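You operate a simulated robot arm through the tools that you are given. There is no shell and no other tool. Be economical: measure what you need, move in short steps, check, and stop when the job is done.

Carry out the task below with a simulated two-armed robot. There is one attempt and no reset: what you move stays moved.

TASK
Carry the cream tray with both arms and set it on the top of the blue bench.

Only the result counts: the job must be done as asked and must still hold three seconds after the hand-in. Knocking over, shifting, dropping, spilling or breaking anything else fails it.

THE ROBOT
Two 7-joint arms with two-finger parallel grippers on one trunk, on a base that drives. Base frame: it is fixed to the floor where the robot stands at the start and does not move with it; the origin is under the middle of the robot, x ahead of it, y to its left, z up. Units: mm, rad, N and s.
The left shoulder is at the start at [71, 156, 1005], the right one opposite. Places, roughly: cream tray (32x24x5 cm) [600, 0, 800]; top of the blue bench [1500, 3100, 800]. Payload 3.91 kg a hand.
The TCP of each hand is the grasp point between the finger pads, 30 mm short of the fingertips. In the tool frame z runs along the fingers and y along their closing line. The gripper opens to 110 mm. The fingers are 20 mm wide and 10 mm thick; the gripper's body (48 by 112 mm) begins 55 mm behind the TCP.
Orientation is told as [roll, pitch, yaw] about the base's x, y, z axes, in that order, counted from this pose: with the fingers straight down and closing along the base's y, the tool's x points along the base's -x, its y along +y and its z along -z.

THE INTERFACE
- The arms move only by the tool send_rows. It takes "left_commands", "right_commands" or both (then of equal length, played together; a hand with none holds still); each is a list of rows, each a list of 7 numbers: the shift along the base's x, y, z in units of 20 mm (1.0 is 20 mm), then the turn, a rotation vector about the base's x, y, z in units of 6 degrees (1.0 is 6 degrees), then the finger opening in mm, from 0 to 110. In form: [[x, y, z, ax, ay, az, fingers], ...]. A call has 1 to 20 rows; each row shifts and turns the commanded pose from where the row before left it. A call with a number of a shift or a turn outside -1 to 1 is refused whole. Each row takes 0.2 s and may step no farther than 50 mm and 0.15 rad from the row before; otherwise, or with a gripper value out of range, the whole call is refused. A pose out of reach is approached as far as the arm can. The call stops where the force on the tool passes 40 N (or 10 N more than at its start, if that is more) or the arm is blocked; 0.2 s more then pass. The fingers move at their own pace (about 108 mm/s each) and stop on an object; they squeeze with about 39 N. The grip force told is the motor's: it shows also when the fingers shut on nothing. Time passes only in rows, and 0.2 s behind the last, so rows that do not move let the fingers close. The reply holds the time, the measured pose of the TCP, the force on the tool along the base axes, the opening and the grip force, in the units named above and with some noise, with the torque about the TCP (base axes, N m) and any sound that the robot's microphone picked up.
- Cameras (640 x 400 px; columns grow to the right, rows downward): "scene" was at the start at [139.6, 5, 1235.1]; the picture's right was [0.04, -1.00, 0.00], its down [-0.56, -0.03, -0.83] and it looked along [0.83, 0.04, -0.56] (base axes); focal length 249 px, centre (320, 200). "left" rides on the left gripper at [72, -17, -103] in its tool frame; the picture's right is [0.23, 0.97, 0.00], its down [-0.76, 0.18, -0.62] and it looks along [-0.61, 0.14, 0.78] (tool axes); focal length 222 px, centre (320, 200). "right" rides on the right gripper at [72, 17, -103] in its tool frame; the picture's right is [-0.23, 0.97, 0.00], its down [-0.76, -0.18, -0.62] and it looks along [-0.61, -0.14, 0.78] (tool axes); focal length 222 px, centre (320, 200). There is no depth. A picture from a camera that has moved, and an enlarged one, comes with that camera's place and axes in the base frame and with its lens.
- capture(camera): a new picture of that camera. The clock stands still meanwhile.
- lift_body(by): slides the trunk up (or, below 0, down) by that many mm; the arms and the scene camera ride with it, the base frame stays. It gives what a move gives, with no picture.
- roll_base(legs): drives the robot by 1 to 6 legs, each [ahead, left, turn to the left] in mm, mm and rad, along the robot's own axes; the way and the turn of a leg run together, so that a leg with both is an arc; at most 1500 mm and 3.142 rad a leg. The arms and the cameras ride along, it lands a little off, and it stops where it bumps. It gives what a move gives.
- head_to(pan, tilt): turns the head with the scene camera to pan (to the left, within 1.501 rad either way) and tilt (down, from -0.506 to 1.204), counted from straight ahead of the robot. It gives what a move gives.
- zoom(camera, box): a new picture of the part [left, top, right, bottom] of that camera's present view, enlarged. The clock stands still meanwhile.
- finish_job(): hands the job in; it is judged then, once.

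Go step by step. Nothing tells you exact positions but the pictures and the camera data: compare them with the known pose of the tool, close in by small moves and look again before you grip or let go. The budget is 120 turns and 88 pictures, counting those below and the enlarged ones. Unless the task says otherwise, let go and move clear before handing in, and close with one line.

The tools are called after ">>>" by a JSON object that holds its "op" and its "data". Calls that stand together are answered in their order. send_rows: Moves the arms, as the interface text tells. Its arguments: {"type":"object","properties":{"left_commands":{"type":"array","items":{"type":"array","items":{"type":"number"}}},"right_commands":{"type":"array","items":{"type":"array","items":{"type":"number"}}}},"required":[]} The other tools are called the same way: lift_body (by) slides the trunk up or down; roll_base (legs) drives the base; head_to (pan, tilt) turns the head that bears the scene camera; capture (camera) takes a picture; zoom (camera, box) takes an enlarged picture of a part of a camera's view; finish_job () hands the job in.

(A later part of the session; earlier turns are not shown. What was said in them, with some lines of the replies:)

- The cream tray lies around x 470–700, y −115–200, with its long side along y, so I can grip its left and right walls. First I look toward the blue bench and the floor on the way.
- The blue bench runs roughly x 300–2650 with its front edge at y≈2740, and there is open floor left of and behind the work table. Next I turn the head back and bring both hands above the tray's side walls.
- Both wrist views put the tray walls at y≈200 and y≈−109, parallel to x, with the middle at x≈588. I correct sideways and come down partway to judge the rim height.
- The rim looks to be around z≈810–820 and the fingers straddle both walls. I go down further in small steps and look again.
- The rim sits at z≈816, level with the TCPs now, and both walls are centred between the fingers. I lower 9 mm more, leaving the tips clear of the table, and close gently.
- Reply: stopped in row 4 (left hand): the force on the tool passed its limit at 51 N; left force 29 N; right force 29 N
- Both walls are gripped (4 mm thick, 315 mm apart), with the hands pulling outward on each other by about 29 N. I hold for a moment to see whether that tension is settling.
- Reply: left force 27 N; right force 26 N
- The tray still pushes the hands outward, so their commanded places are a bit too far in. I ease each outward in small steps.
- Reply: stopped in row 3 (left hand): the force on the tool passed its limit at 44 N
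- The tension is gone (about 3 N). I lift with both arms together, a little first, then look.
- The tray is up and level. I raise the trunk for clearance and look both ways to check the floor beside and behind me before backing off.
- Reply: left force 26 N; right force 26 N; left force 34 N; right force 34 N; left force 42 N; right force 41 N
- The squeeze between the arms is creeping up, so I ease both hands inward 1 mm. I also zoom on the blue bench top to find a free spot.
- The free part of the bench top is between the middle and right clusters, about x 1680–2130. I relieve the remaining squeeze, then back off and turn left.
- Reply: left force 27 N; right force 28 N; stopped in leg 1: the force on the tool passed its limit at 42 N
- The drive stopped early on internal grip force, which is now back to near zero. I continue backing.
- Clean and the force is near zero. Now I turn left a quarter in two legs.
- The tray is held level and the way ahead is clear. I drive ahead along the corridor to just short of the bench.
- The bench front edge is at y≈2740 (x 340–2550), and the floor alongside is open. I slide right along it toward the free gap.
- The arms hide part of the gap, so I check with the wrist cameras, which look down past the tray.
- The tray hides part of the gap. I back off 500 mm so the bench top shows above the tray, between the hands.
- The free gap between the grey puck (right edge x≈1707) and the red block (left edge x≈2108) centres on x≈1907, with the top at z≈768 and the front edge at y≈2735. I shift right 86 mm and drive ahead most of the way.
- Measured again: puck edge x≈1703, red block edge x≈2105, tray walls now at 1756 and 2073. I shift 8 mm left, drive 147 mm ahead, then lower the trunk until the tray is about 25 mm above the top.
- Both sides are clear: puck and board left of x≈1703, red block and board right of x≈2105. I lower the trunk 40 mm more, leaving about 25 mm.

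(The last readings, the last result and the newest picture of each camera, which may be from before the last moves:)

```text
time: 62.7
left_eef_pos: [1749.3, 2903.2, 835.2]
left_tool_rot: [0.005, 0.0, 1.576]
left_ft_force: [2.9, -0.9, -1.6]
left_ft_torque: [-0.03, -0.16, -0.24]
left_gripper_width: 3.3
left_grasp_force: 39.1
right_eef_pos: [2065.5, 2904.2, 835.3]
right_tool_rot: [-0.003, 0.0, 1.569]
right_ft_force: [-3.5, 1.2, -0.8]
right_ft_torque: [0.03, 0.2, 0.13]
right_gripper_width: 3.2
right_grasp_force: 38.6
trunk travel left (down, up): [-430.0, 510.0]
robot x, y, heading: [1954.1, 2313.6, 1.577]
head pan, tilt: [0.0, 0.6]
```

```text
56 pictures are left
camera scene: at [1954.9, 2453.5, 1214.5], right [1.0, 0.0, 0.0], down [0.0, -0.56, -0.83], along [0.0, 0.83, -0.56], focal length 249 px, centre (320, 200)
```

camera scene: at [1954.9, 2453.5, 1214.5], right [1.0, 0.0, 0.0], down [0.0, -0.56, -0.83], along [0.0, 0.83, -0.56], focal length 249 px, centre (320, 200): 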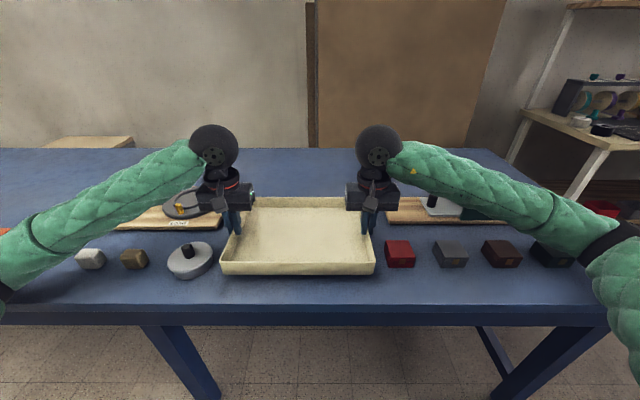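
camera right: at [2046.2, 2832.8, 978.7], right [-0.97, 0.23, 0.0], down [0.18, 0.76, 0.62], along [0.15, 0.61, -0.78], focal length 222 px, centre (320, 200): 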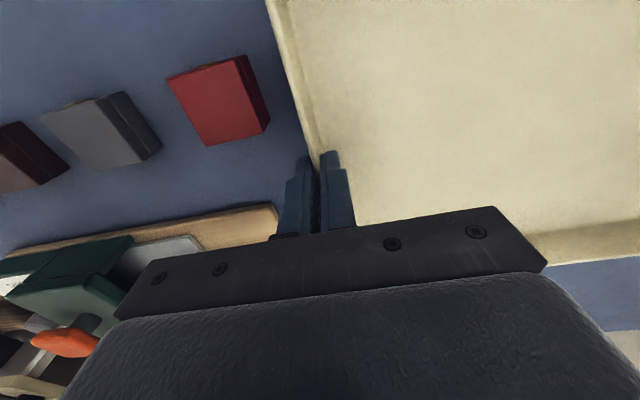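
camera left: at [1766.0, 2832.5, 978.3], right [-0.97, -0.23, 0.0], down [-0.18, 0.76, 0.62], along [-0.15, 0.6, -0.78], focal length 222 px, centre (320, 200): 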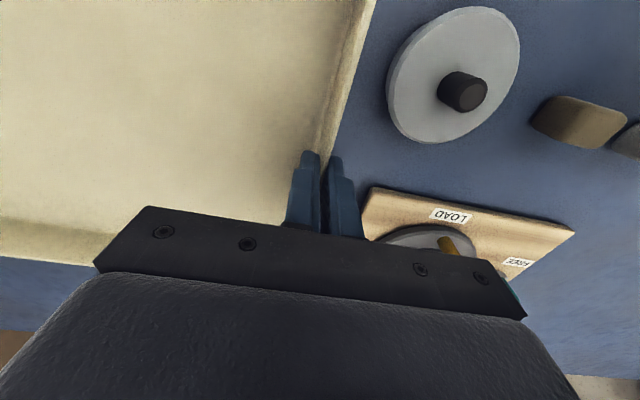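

About 25 mm to go. I lower with both arms in 3 mm steps, watching the vertical force.

>>> {"op": "send_rows", "data": {"left_commands": [[0, 0, -0.2, 0, 0, 0, 0], [0, 0, -0.2, 0, 0, 0, 0], [0, 0, -0.2, 0, 0, 0, 0], [0, 0, -0.2, 0, 0, 0, 0]], "right_commands": [[0, 0, -0.2, 0, 0, 0, 0], [0, 0, -0.2, 0, 0, 0, 0], [0, 0, -0.2, 0, 0, 0, 0], [0, 0, -0.2, 0, 0, 0, 0]]}}

>>> {"op": "zoom", "data": {"camera": "scene", "box": [190, 180, 430, 330]}}

```text
time: 63.7
left_eef_pos: [1747.3, 2893.9, 824.2]
left_tool_rot: [0.008, -0.005, 1.587]
left_ft_force: [30.7, -1.1, 0.3]
left_ft_torque: [-0.87, -0.97, -0.36]
left_gripper_width: 3.7
left_grasp_force: 38.3
right_eef_pos: [2063.2, 2895.6, 824.8]
right_tool_rot: [0.002, -0.01, 1.578]
right_ft_force: [-30.9, 0.5, -2.6]
right_ft_torque: [0.86, 0.54, 0.03]
right_gripper_width: 3.7
right_grasp_force: 39.0
trunk travel left (down, up): [-430.0, 510.0]
robot x, y, heading: [1952.8, 2314.8, 1.578]
head pan, tilt: [0.0, 0.6]
```

```text
2.67 times, centred on (310, 255) of scene
camera zoom: at [1958.3, 2441.9, 1216.1], right [1.0, 0.01, 0.0], down [0.0, -0.56, -0.83], along [-0.01, 0.83, -0.56], focal length 664 px, centre (347, 53)
```

zoom: 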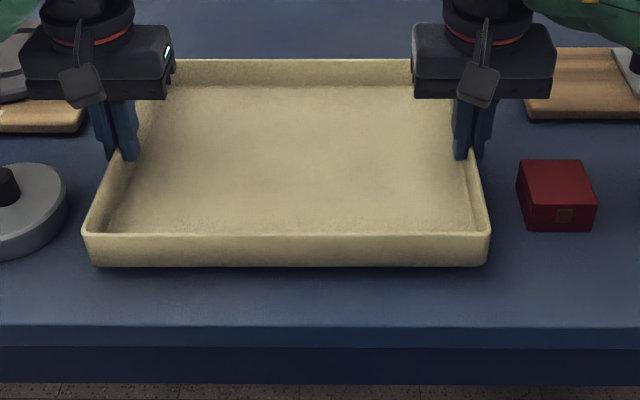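

The camera and hands shifted back about 10 mm while tool forces stayed small vertically, which suggests some part of the robot (an elbow or the front) touches the bench. I raise back 12 mm and look at the elbows.

>>> {"op": "send_rows", "data": {"left_commands": [[0, 0, 0.2, 0, 0, 0, 0], [0, 0, 0.2, 0, 0, 0, 0], [0, 0, 0.2, 0, 0, 0, 0], [0, 0, 0.2, 0, 0, 0, 0]], "right_commands": [[0, 0, 0.2, 0, 0, 0, 0], [0, 0, 0.2, 0, 0, 0, 0], [0, 0, 0.2, 0, 0, 0, 0], [0, 0, 0.2, 0, 0, 0, 0]]}}

>>> {"op": "head_to", "data": {"pan": 0.8, "tilt": 0.9}}

>>> {"op": "capture", "data": {"camera": "scene"}}

>>> {"op": "head_to", "data": {"pan": -0.8, "tilt": 0.9}}

>>> {"op": "capture", "data": {"camera": "scene"}}

```text
time: 64.5
left_eef_pos: [1741.8, 2894.8, 830.9]
left_tool_rot: [0.009, -0.001, 1.596]
left_ft_force: [20.6, -2.0, -0.1]
left_ft_torque: [-0.92, -0.66, -0.44]
left_gripper_width: 3.7
left_grasp_force: 38.9
right_eef_pos: [2057.8, 2899.9, 831.4]
right_tool_rot: [0.005, -0.002, 1.588]
right_ft_force: [-21.5, 1.0, -2.2]
right_ft_torque: [0.91, 0.42, -0.07]
right_gripper_width: 3.6
right_grasp_force: 39.0
trunk travel left (down, up): [-430.0, 510.0]
robot x, y, heading: [1952.8, 2312.3, 1.591]
head pan, tilt: [0.0, 0.6]
stopped in row 3 (right hand): the force on the tool passed its limit at 42 N (the readings are from after the stop); the commanded pose is now the measured one
```

```text
time: 65.6
left_eef_pos: [1741.4, 2893.9, 831.4]
left_tool_rot: [0.007, -0.005, 1.592]
left_ft_force: [38.4, -1.3, 0.5]
left_ft_torque: [-0.01, -1.18, -0.41]
left_gripper_width: 3.6
left_grasp_force: 38.9
right_eef_pos: [2057.4, 2897.4, 834.4]
right_tool_rot: [0.001, -0.007, 1.584]
right_ft_force: [-37.2, 1.8, -2.9]
right_ft_torque: [-0.02, 0.6, -0.06]
right_gripper_width: 3.2
right_grasp_force: 39.1
trunk travel left (down, up): [-430.0, 510.0]
robot x, y, heading: [1951.4, 2312.9, 1.586]
head pan, tilt: [0.799, 0.901]
```

```text
54 pictures are left
camera scene: at [1902.1, 2407.4, 1190.8], right [0.69, 0.73, 0.0], down [0.57, -0.53, -0.63], along [-0.46, 0.43, -0.78], focal length 249 px, centre (320, 200)
```

scene: 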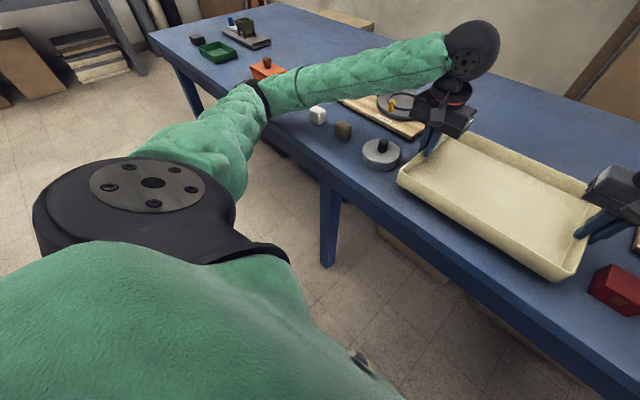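

```text
time: 67.2
left_eef_pos: [1741.9, 2894.4, 832.0]
left_tool_rot: [0.009, -0.004, 1.592]
left_ft_force: [45.3, -1.2, 1.1]
left_ft_torque: [-0.01, -1.26, -0.4]
left_gripper_width: 3.4
left_grasp_force: 39.7
right_eef_pos: [2057.9, 2897.2, 833.0]
right_tool_rot: [0.002, -0.007, 1.584]
right_ft_force: [-46.0, 1.2, -3.2]
right_ft_torque: [-0.01, 0.73, -0.04]
right_gripper_width: 3.1
right_grasp_force: 38.7
trunk travel left (down, up): [-430.0, 510.0]
robot x, y, heading: [1954.7, 2315.9, 1.589]
head pan, tilt: [-0.799, 0.901]
```

```text
53 pictures are left
camera scene: at [2010.5, 2409.0, 1190.2], right [0.71, -0.7, -0.01], down [-0.56, -0.55, -0.62], along [0.43, 0.45, -0.78], focal length 249 px, centre (320, 200)
```

scene: 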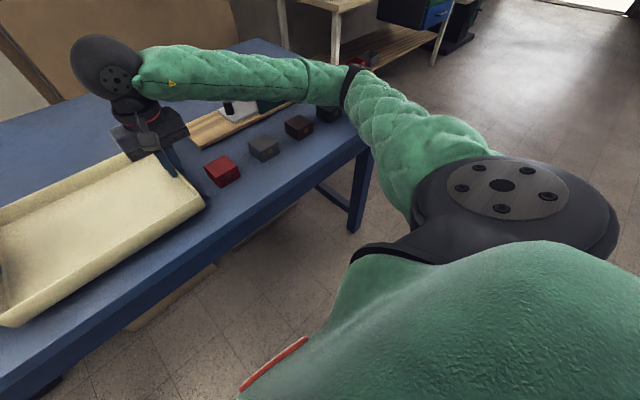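

The elbows rest about on the bench's front edge, because the trunk is low. I first relieve the internal squeeze and raise the trunk; then I will lower the tray with the arms from a higher trunk, standing further back.

>>> {"op": "lift_body", "data": {"by": 60}}

>>> {"op": "send_rows", "data": {"left_commands": [[0.05, 0, 0, 0, 0, 0, 0], [0, 0, 0, 0, 0, 0, 0]], "right_commands": [[-0.05, 0, 0, 0, 0, 0, 0], [0, 0, 0, 0, 0, 0, 0]]}}

>>> {"op": "capture", "data": {"camera": "scene"}}

```text
time: 68.2
left_eef_pos: [1741.3, 2903.0, 885.0]
left_tool_rot: [0.003, 0.004, 1.589]
left_ft_force: [11.2, -1.4, 0.6]
left_ft_torque: [-0.44, -0.65, -0.41]
left_gripper_width: 3.5
left_grasp_force: 39.1
right_eef_pos: [2058.2, 2904.5, 889.0]
right_tool_rot: [-0.005, 0.002, 1.58]
right_ft_force: [-10.9, 1.5, -2.2]
right_ft_torque: [0.47, 0.14, -0.02]
right_gripper_width: 3.3
right_grasp_force: 39.0
trunk travel left (down, up): [-490.0, 450.0]
robot x, y, heading: [1952.5, 2314.3, 1.584]
head pan, tilt: [-0.799, 0.901]
```

```text
time: 68.8
left_eef_pos: [1739.6, 2901.3, 886.4]
left_tool_rot: [0.007, 0.003, 1.592]
left_ft_force: [-13.3, -1.2, 0.0]
left_ft_torque: [0.18, -0.14, -0.4]
left_gripper_width: 3.5
left_grasp_force: 39.0
right_eef_pos: [2057.4, 2903.7, 888.4]
right_tool_rot: [-0.003, 0.001, 1.581]
right_ft_force: [13.8, 2.0, -3.1]
right_ft_torque: [-0.14, -0.24, 0.04]
right_gripper_width: 3.4
right_grasp_force: 38.9
trunk travel left (down, up): [-490.0, 450.0]
robot x, y, heading: [1954.0, 2315.3, 1.583]
head pan, tilt: [-0.799, 0.901]
```

```text
52 pictures are left
camera scene: at [2006.4, 2418.1, 1249.3], right [0.71, -0.71, 0.0], down [-0.55, -0.55, -0.62], along [0.44, 0.44, -0.78], focal length 249 px, centre (320, 200)
```

scene: 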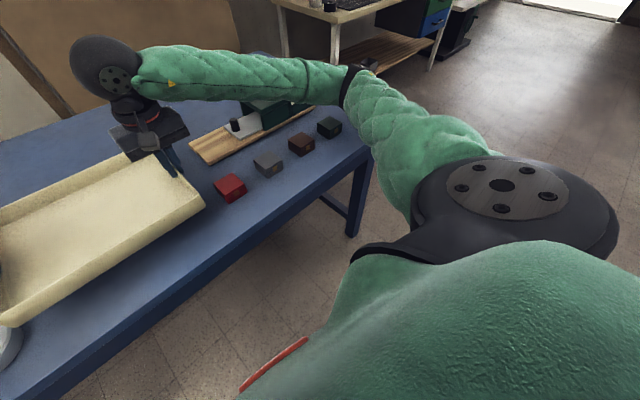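

The robot is free again and the blocks still look in place. I raise the trunk further, and push the tray forward with the arms so I can stand further back with the elbows higher and clear of the bench.

>>> {"op": "lift_body", "data": {"by": 120}}

>>> {"op": "send_rows", "data": {"left_commands": [[0, 0.3, 0, 0, 0, 0, 0], [0, 0.6, 0, 0, 0, 0, 0], [0, 0.6, 0, 0, 0, 0, 0], [0, 0.6, 0, 0, 0, 0, 0], [0, 0.6, 0, 0, 0, 0, 0], [0, 0.6, 0, 0, 0, 0, 0], [0, 0.6, 0, 0, 0, 0, 0], [0, 0.6, 0, 0, 0, 0, 0], [0, 0.6, 0, 0, 0, 0, 0], [0, 0.6, 0, 0, 0, 0, 0], [0, 0.3, 0, 0, 0, 0, 0]], "right_commands": [[0, 0.3, 0, 0, 0, 0, 0], [0, 0.6, 0, 0, 0, 0, 0], [0, 0.6, 0, 0, 0, 0, 0], [0, 0.6, 0, 0, 0, 0, 0], [0, 0.6, 0, 0, 0, 0, 0], [0, 0.6, 0, 0, 0, 0, 0], [0, 0.6, 0, 0, 0, 0, 0], [0, 0.6, 0, 0, 0, 0, 0], [0, 0.6, 0, 0, 0, 0, 0], [0, 0.6, 0, 0, 0, 0, 0], [0, 0.3, 0, 0, 0, 0, 0]]}}

```text
time: 70.2
left_eef_pos: [1742.3, 2902.1, 1005.0]
left_tool_rot: [0.007, 0.003, 1.591]
left_ft_force: [-0.5, -1.9, 0.3]
left_ft_torque: [-0.08, -0.46, -0.38]
left_gripper_width: 3.4
left_grasp_force: 38.2
right_eef_pos: [2057.0, 2904.5, 1007.1]
right_tool_rot: [-0.003, 0.001, 1.579]
right_ft_force: [0.2, 0.8, -2.7]
right_ft_torque: [0.12, 0.0, 0.13]
right_gripper_width: 3.5
right_grasp_force: 39.0
trunk travel left (down, up): [-608.0, 332.0]
robot x, y, heading: [1952.3, 2312.3, 1.584]
head pan, tilt: [-0.799, 0.901]
stopped: the force on the tool passed its limit at 41 N (the readings are from after the stop); the commanded pose is now the measured one
```

```text
time: 72.6
left_eef_pos: [1742.8, 3022.5, 1004.8]
left_tool_rot: [0.005, 0.003, 1.59]
left_ft_force: [-7.9, -0.3, -0.9]
left_ft_torque: [-0.06, -0.16, -0.24]
left_gripper_width: 3.9
left_grasp_force: 39.4
right_eef_pos: [2057.8, 3025.8, 1005.8]
right_tool_rot: [-0.003, 0.002, 1.581]
right_ft_force: [7.3, 0.4, -2.3]
right_ft_torque: [0.05, -0.07, 0.15]
right_gripper_width: 3.5
right_grasp_force: 38.7
trunk travel left (down, up): [-608.0, 332.0]
robot x, y, heading: [1953.9, 2313.6, 1.582]
head pan, tilt: [-0.799, 0.901]
```

Good, forces are small. I drive back 120 mm and look again.

>>> {"op": "roll_base", "data": {"legs": [[-120, -4, 0]]}}

>>> {"op": "head_to", "data": {"pan": 0.0, "tilt": 0.7}}

>>> {"op": "capture", "data": {"camera": "scene"}}

```text
time: 73.9
left_eef_pos: [1748.2, 2899.1, 1006.3]
left_tool_rot: [0.004, 0.003, 1.59]
left_ft_force: [-0.4, -0.5, -0.7]
left_ft_torque: [-0.02, -0.25, -0.3]
left_gripper_width: 3.6
left_grasp_force: 39.0
right_eef_pos: [2063.0, 2902.4, 1007.2]
right_tool_rot: [-0.004, 0.0, 1.58]
right_ft_force: [-0.5, 0.0, -0.7]
right_ft_torque: [0.05, 0.08, 0.12]
right_gripper_width: 3.3
right_grasp_force: 39.1
trunk travel left (down, up): [-608.0, 332.0]
robot x, y, heading: [1959.0, 2191.5, 1.583]
head pan, tilt: [-0.799, 0.901]
```

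```text
time: 75.0
left_eef_pos: [1747.7, 2900.9, 1004.5]
left_tool_rot: [0.005, 0.004, 1.59]
left_ft_force: [0.5, -0.7, -0.6]
left_ft_torque: [-0.05, -0.34, -0.29]
left_gripper_width: 3.5
left_grasp_force: 38.9
right_eef_pos: [2063.0, 2903.4, 1005.5]
right_tool_rot: [-0.004, 0.002, 1.58]
right_ft_force: [-0.7, 0.0, -1.5]
right_ft_torque: [0.01, 0.14, 0.13]
right_gripper_width: 3.4
right_grasp_force: 39.1
trunk travel left (down, up): [-608.0, 332.0]
robot x, y, heading: [1960.2, 2188.5, 1.583]
head pan, tilt: [0.0, 0.7]
```

```text
51 pictures are left
camera scene: at [1957.7, 2328.0, 1383.8], right [1.0, 0.01, 0.0], down [0.01, -0.64, -0.76], along [-0.01, 0.76, -0.64], focal length 249 px, centre (320, 200)
```

scene: 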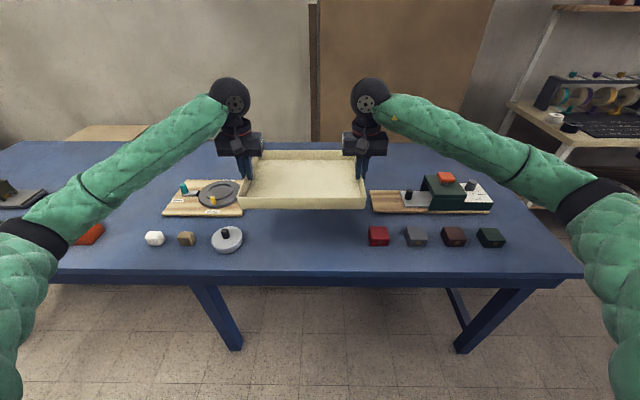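

All the bench items are where they were, and the elbows now sit high and short of the bench. I lower the tray with the arms by 120 mm and check.

>>> {"op": "send_rows", "data": {"left_commands": [[0, 0, -0.5, 0, 0, 0, 0], [0, 0, -0.5, 0, 0, 0, 0], [0, 0, -0.5, 0, 0, 0, 0], [0, 0, -0.5, 0, 0, 0, 0], [0, 0, -0.5, 0, 0, 0, 0], [0, 0, -0.5, 0, 0, 0, 0], [0, 0, -0.5, 0, 0, 0, 0], [0, 0, -0.5, 0, 0, 0, 0], [0, 0, -0.5, 0, 0, 0, 0], [0, 0, -0.5, 0, 0, 0, 0], [0, 0, -0.5, 0, 0, 0, 0], [0, 0, -0.5, 0, 0, 0, 0]], "right_commands": [[0, 0, -0.5, 0, 0, 0, 0], [0, 0, -0.5, 0, 0, 0, 0], [0, 0, -0.5, 0, 0, 0, 0], [0, 0, -0.5, 0, 0, 0, 0], [0, 0, -0.5, 0, 0, 0, 0], [0, 0, -0.5, 0, 0, 0, 0], [0, 0, -0.5, 0, 0, 0, 0], [0, 0, -0.5, 0, 0, 0, 0], [0, 0, -0.5, 0, 0, 0, 0], [0, 0, -0.5, 0, 0, 0, 0], [0, 0, -0.5, 0, 0, 0, 0], [0, 0, -0.5, 0, 0, 0, 0]]}}

>>> {"op": "capture", "data": {"camera": "scene"}}

```text
time: 77.6
left_eef_pos: [1747.1, 2899.7, 884.5]
left_tool_rot: [0.004, 0.002, 1.59]
left_ft_force: [-0.3, 0.4, -1.2]
left_ft_torque: [0.35, -0.2, -0.11]
left_gripper_width: 3.5
left_grasp_force: 39.2
right_eef_pos: [2063.0, 2903.9, 885.6]
right_tool_rot: [-0.004, 0.0, 1.582]
right_ft_force: [1.2, -0.8, -1.7]
right_ft_torque: [-0.38, 0.16, 0.29]
right_gripper_width: 3.4
right_grasp_force: 38.8
trunk travel left (down, up): [-608.0, 332.0]
robot x, y, heading: [1959.0, 2187.5, 1.581]
head pan, tilt: [0.0, 0.7]
```

```text
50 pictures are left
camera scene: at [1957.6, 2328.2, 1383.8], right [1.0, 0.01, 0.0], down [0.01, -0.64, -0.76], along [-0.01, 0.76, -0.64], focal length 249 px, centre (320, 200)
```

scene: 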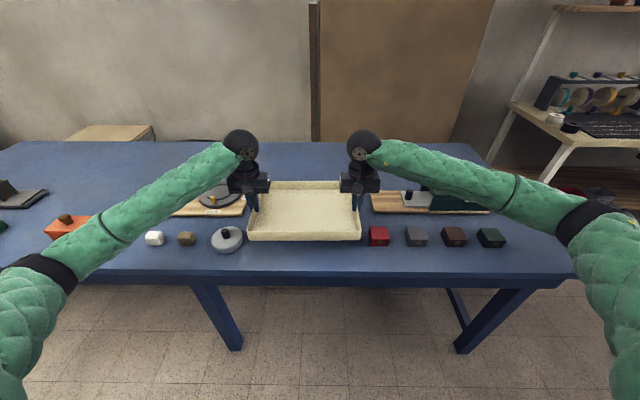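

No disturbance, and the tray stays between puck and red block. I continue to about 15 mm above the top.

>>> {"op": "send_rows", "data": {"left_commands": [[0, 0, -0.5, 0, 0, 0, 0], [0, 0, -0.5, 0, 0, 0, 0], [0, 0, -0.5, 0, 0, 0, 0], [0, 0, -0.5, 0, 0, 0, 0], [0, 0, -0.5, 0, 0, 0, 0], [0, 0, -0.5, 0, 0, 0, 0]], "right_commands": [[0, 0, -0.5, 0, 0, 0, 0], [0, 0, -0.5, 0, 0, 0, 0], [0, 0, -0.5, 0, 0, 0, 0], [0, 0, -0.5, 0, 0, 0, 0], [0, 0, -0.5, 0, 0, 0, 0], [0, 0, -0.5, 0, 0, 0, 0]]}}

>>> {"op": "zoom", "data": {"camera": "scene", "box": [180, 150, 440, 312]}}

```text
time: 79.0
left_eef_pos: [1748.5, 2900.3, 825.0]
left_tool_rot: [0.004, 0.005, 1.588]
left_ft_force: [-10.2, -0.3, -1.4]
left_ft_torque: [-0.13, 0.06, -0.22]
left_gripper_width: 3.3
left_grasp_force: 39.2
right_eef_pos: [2063.3, 2904.4, 825.1]
right_tool_rot: [-0.005, 0.002, 1.58]
right_ft_force: [10.1, 0.9, -0.6]
right_ft_torque: [0.09, 0.07, 0.26]
right_gripper_width: 3.7
right_grasp_force: 39.0
trunk travel left (down, up): [-608.0, 332.0]
robot x, y, heading: [1958.7, 2190.8, 1.585]
head pan, tilt: [0.0, 0.7]
```

```text
2.46 times, centred on (310, 231) of scene
camera zoom: at [1957.7, 2328.1, 1383.8], right [1.0, 0.01, 0.0], down [0.01, -0.64, -0.76], along [-0.01, 0.76, -0.64], focal length 613 px, centre (345, 124)
```

zoom: 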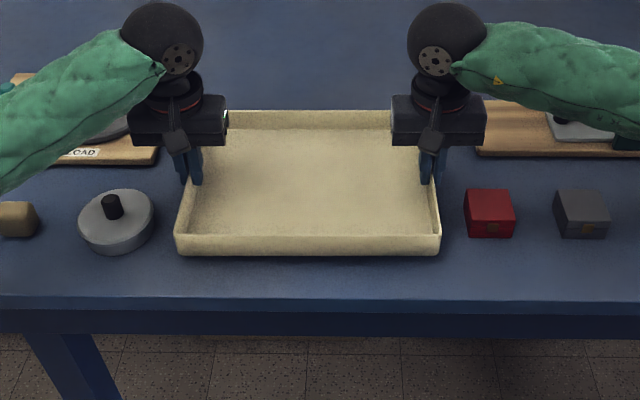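

The tray is just above the top with good clearance on both sides. I lower in 2 mm steps and watch for contact.

>>> {"op": "send_rows", "data": {"left_commands": [[0, 0, -0.15, 0, 0, 0, 0], [0, 0, -0.15, 0, 0, 0, 0], [0, 0, -0.15, 0, 0, 0, 0], [0, 0, -0.1, 0, 0, 0, 0]], "right_commands": [[0, 0, -0.15, 0, 0, 0, 0], [0, 0, -0.15, 0, 0, 0, 0], [0, 0, -0.15, 0, 0, 0, 0], [0, 0, -0.1, 0, 0, 0, 0]]}}

```text
time: 80.0
left_eef_pos: [1747.9, 2899.6, 814.2]
left_tool_rot: [0.004, 0.002, 1.589]
left_ft_force: [-12.6, -0.1, -1.4]
left_ft_torque: [0.07, 0.05, -0.23]
left_gripper_width: 3.6
left_grasp_force: 39.0
right_eef_pos: [2063.8, 2904.3, 816.1]
right_tool_rot: [-0.004, 0.003, 1.579]
right_ft_force: [13.1, -0.2, -1.5]
right_ft_torque: [-0.08, -0.04, 0.25]
right_gripper_width: 3.5
right_grasp_force: 39.3
trunk travel left (down, up): [-608.0, 332.0]
robot x, y, heading: [1958.5, 2191.3, 1.583]
head pan, tilt: [0.0, 0.7]
```

>>> {"op": "send_rows", "data": {"left_commands": [[0, 0, -0.1, 0, 0, 0, 0], [0, 0, -0.1, 0, 0, 0, 0], [0, 0, -0.1, 0, 0, 0, 0]], "right_commands": [[0, 0, -0.1, 0, 0, 0, 0], [0, 0, -0.1, 0, 0, 0, 0], [0, 0, -0.1, 0, 0, 0, 0]]}}

>>> {"op": "zoom", "data": {"camera": "scene", "box": [180, 150, 440, 312]}}

```text
time: 80.8
left_eef_pos: [1748.5, 2899.0, 808.3]
left_tool_rot: [0.005, 0.001, 1.591]
left_ft_force: [-18.4, 0.1, 8.0]
left_ft_torque: [0.59, 0.07, -0.3]
left_gripper_width: 3.5
left_grasp_force: 39.6
right_eef_pos: [2063.3, 2903.6, 810.0]
right_tool_rot: [-0.003, 0.0, 1.578]
right_ft_force: [18.2, 0.9, 2.2]
right_ft_torque: [1.16, -0.19, 0.18]
right_gripper_width: 3.9
right_grasp_force: 39.2
trunk travel left (down, up): [-608.0, 332.0]
robot x, y, heading: [1958.7, 2190.1, 1.584]
head pan, tilt: [0.0, 0.7]
```

```text
2.46 times, centred on (310, 231) of scene
camera zoom: at [1957.8, 2326.9, 1384.2], right [1.0, 0.01, 0.0], down [0.01, -0.64, -0.77], along [-0.01, 0.76, -0.64], focal length 613 px, centre (345, 124)
```

zoom: 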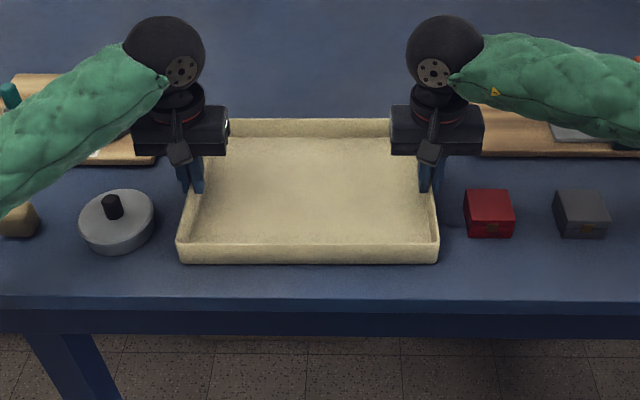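

Contact shows on the left (8 N) and starts on the right. I settle the right side 1 mm, ease the sideways tension, then open the fingers to about 28 mm.

>>> {"op": "send_rows", "data": {"left_commands": [[-0.03, 0, 0, 0, 0, 0, 0], [0, 0, 0, 0, 0, 0, 0]], "right_commands": [[0.03, 0, -0.06, 0, 0, 0, 0], [0, 0, 0, 0, 0, 0, 0]]}}

>>> {"op": "send_rows", "data": {"left_commands": [[0, 0, 0, 0, 0, 0, 14], [0, 0, 0, 0, 0, 0, 28], [0, 0, 0, 0, 0, 0, 28]], "right_commands": [[0, 0, 0, 0, 0, 0, 14], [0, 0, 0, 0, 0, 0, 28], [0, 0, 0, 0, 0, 0, 28]]}}

>>> {"op": "zoom", "data": {"camera": "scene", "box": [180, 150, 440, 312]}}

```text
time: 81.4
left_eef_pos: [1749.8, 2898.7, 808.0]
left_tool_rot: [0.004, 0.004, 1.59]
left_ft_force: [-11.6, 4.1, 4.5]
left_ft_torque: [0.83, 0.01, -0.16]
left_gripper_width: 3.3
left_grasp_force: 38.8
right_eef_pos: [2062.9, 2903.4, 808.2]
right_tool_rot: [-0.003, -0.002, 1.578]
right_ft_force: [12.0, 1.9, 16.3]
right_ft_torque: [0.57, -0.14, 0.22]
right_gripper_width: 3.3
right_grasp_force: 39.1
trunk travel left (down, up): [-608.0, 332.0]
robot x, y, heading: [1962.0, 2193.8, 1.581]
head pan, tilt: [0.0, 0.7]
```

```text
time: 82.2
left_eef_pos: [1748.5, 2898.3, 808.9]
left_tool_rot: [0.006, 0.004, 1.592]
left_ft_force: [0.6, 0.2, -0.3]
left_ft_torque: [-0.01, 0.01, 0.03]
left_gripper_width: 28.2
left_grasp_force: 0.0
right_eef_pos: [2063.8, 2903.9, 808.4]
right_tool_rot: [-0.002, 0.001, 1.58]
right_ft_force: [0.8, -0.2, 0.5]
right_ft_torque: [0.01, 0.01, 0.0]
right_gripper_width: 27.9
right_grasp_force: 0.1
trunk travel left (down, up): [-608.0, 332.0]
robot x, y, heading: [1962.4, 2193.8, 1.586]
head pan, tilt: [0.0, 0.7]
```

```text
2.46 times, centred on (310, 231) of scene
camera zoom: at [1957.6, 2327.6, 1383.8], right [1.0, 0.01, 0.0], down [0.01, -0.64, -0.76], along [-0.01, 0.76, -0.64], focal length 613 px, centre (345, 124)
```

zoom: 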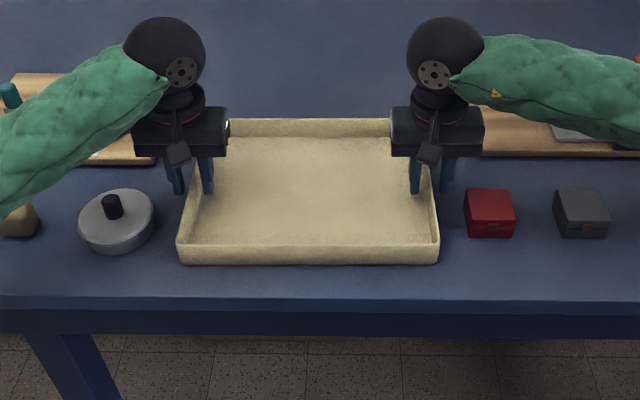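

The tray rests on the bench, with no force on either hand and the walls centred between the open fingers. I raise both hands straight up.

>>> {"op": "send_rows", "data": {"left_commands": [[0, 0, 0.3, 0, 0, 0, 28], [0, 0, 0.5, 0, 0, 0, 28], [0, 0, 0.5, 0, 0, 0, 28], [0, 0, 0.5, 0, 0, 0, 28], [0, 0, 0.7, 0, 0, 0, 28], [0, 0, 0.8, 0, 0, 0, 28], [0, 0, 0.8, 0, 0, 0, 28], [0, 0, 0.8, 0, 0, 0, 28], [0, 0, 0.8, 0, 0, 0, 28], [0, 0, 0.8, 0, 0, 0, 28], [0, 0, 0.8, 0, 0, 0, 28]], "right_commands": [[0, 0, 0.3, 0, 0, 0, 28], [0, 0, 0.5, 0, 0, 0, 28], [0, 0, 0.5, 0, 0, 0, 28], [0, 0, 0.5, 0, 0, 0, 28], [0, 0, 0.7, 0, 0, 0, 28], [0, 0, 0.8, 0, 0, 0, 28], [0, 0, 0.8, 0, 0, 0, 28], [0, 0, 0.8, 0, 0, 0, 28], [0, 0, 0.8, 0, 0, 0, 28], [0, 0, 0.8, 0, 0, 0, 28], [0, 0, 0.8, 0, 0, 0, 28]]}}

>>> {"op": "capture", "data": {"camera": "scene"}}

```text
time: 84.6
left_eef_pos: [1746.5, 2898.7, 955.1]
left_tool_rot: [0.004, 0.003, 1.591]
left_ft_force: [-0.4, -0.1, 0.7]
left_ft_torque: [-0.01, 0.0, -0.03]
left_gripper_width: 28.0
left_grasp_force: 0.0
right_eef_pos: [2065.9, 2902.5, 954.1]
right_tool_rot: [-0.003, 0.002, 1.58]
right_ft_force: [-0.5, 0.2, -0.1]
right_ft_torque: [-0.01, 0.04, 0.0]
right_gripper_width: 28.1
right_grasp_force: 0.2
trunk travel left (down, up): [-608.0, 332.0]
robot x, y, heading: [1953.6, 2190.3, 1.586]
head pan, tilt: [0.0, 0.7]
```

```text
46 pictures are left
camera scene: at [1957.7, 2327.4, 1383.8], right [1.0, 0.01, 0.0], down [0.01, -0.64, -0.76], along [-0.01, 0.76, -0.64], focal length 249 px, centre (320, 200)
```

scene: 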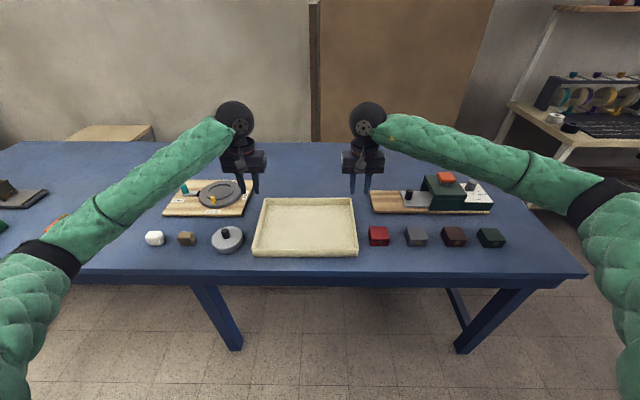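

The tray lies flat on the bench top, all the other items are in place, and the hands are clear. I back off a little, then hand in.

>>> {"op": "roll_base", "data": {"legs": [[-300, 0, 0]]}}

>>> {"op": "finish_job", "data": {}}

```text
time: 86.7
left_eef_pos: [1750.4, 2598.6, 955.2]
left_tool_rot: [0.005, 0.003, 1.592]
left_ft_force: [-0.1, -0.3, 0.2]
left_ft_torque: [0.0, -0.01, 0.0]
left_gripper_width: 28.1
left_grasp_force: 0.2
right_eef_pos: [2067.2, 2601.0, 954.6]
right_tool_rot: [-0.004, -0.001, 1.579]
right_ft_force: [-0.1, -0.6, 0.8]
right_ft_torque: [0.02, -0.01, 0.01]
right_gripper_width: 27.9
right_grasp_force: 0.0
trunk travel left (down, up): [-608.0, 332.0]
robot x, y, heading: [1963.0, 1887.2, 1.581]
head pan, tilt: [0.0, 0.7]
```

```text
The job is handed in.
```

The cream tray was carried with both arms and now rests flat on top of the blue bench; the robot briefly touched something at the bench while first lowering it, but the last picture shows the bench items still in place.
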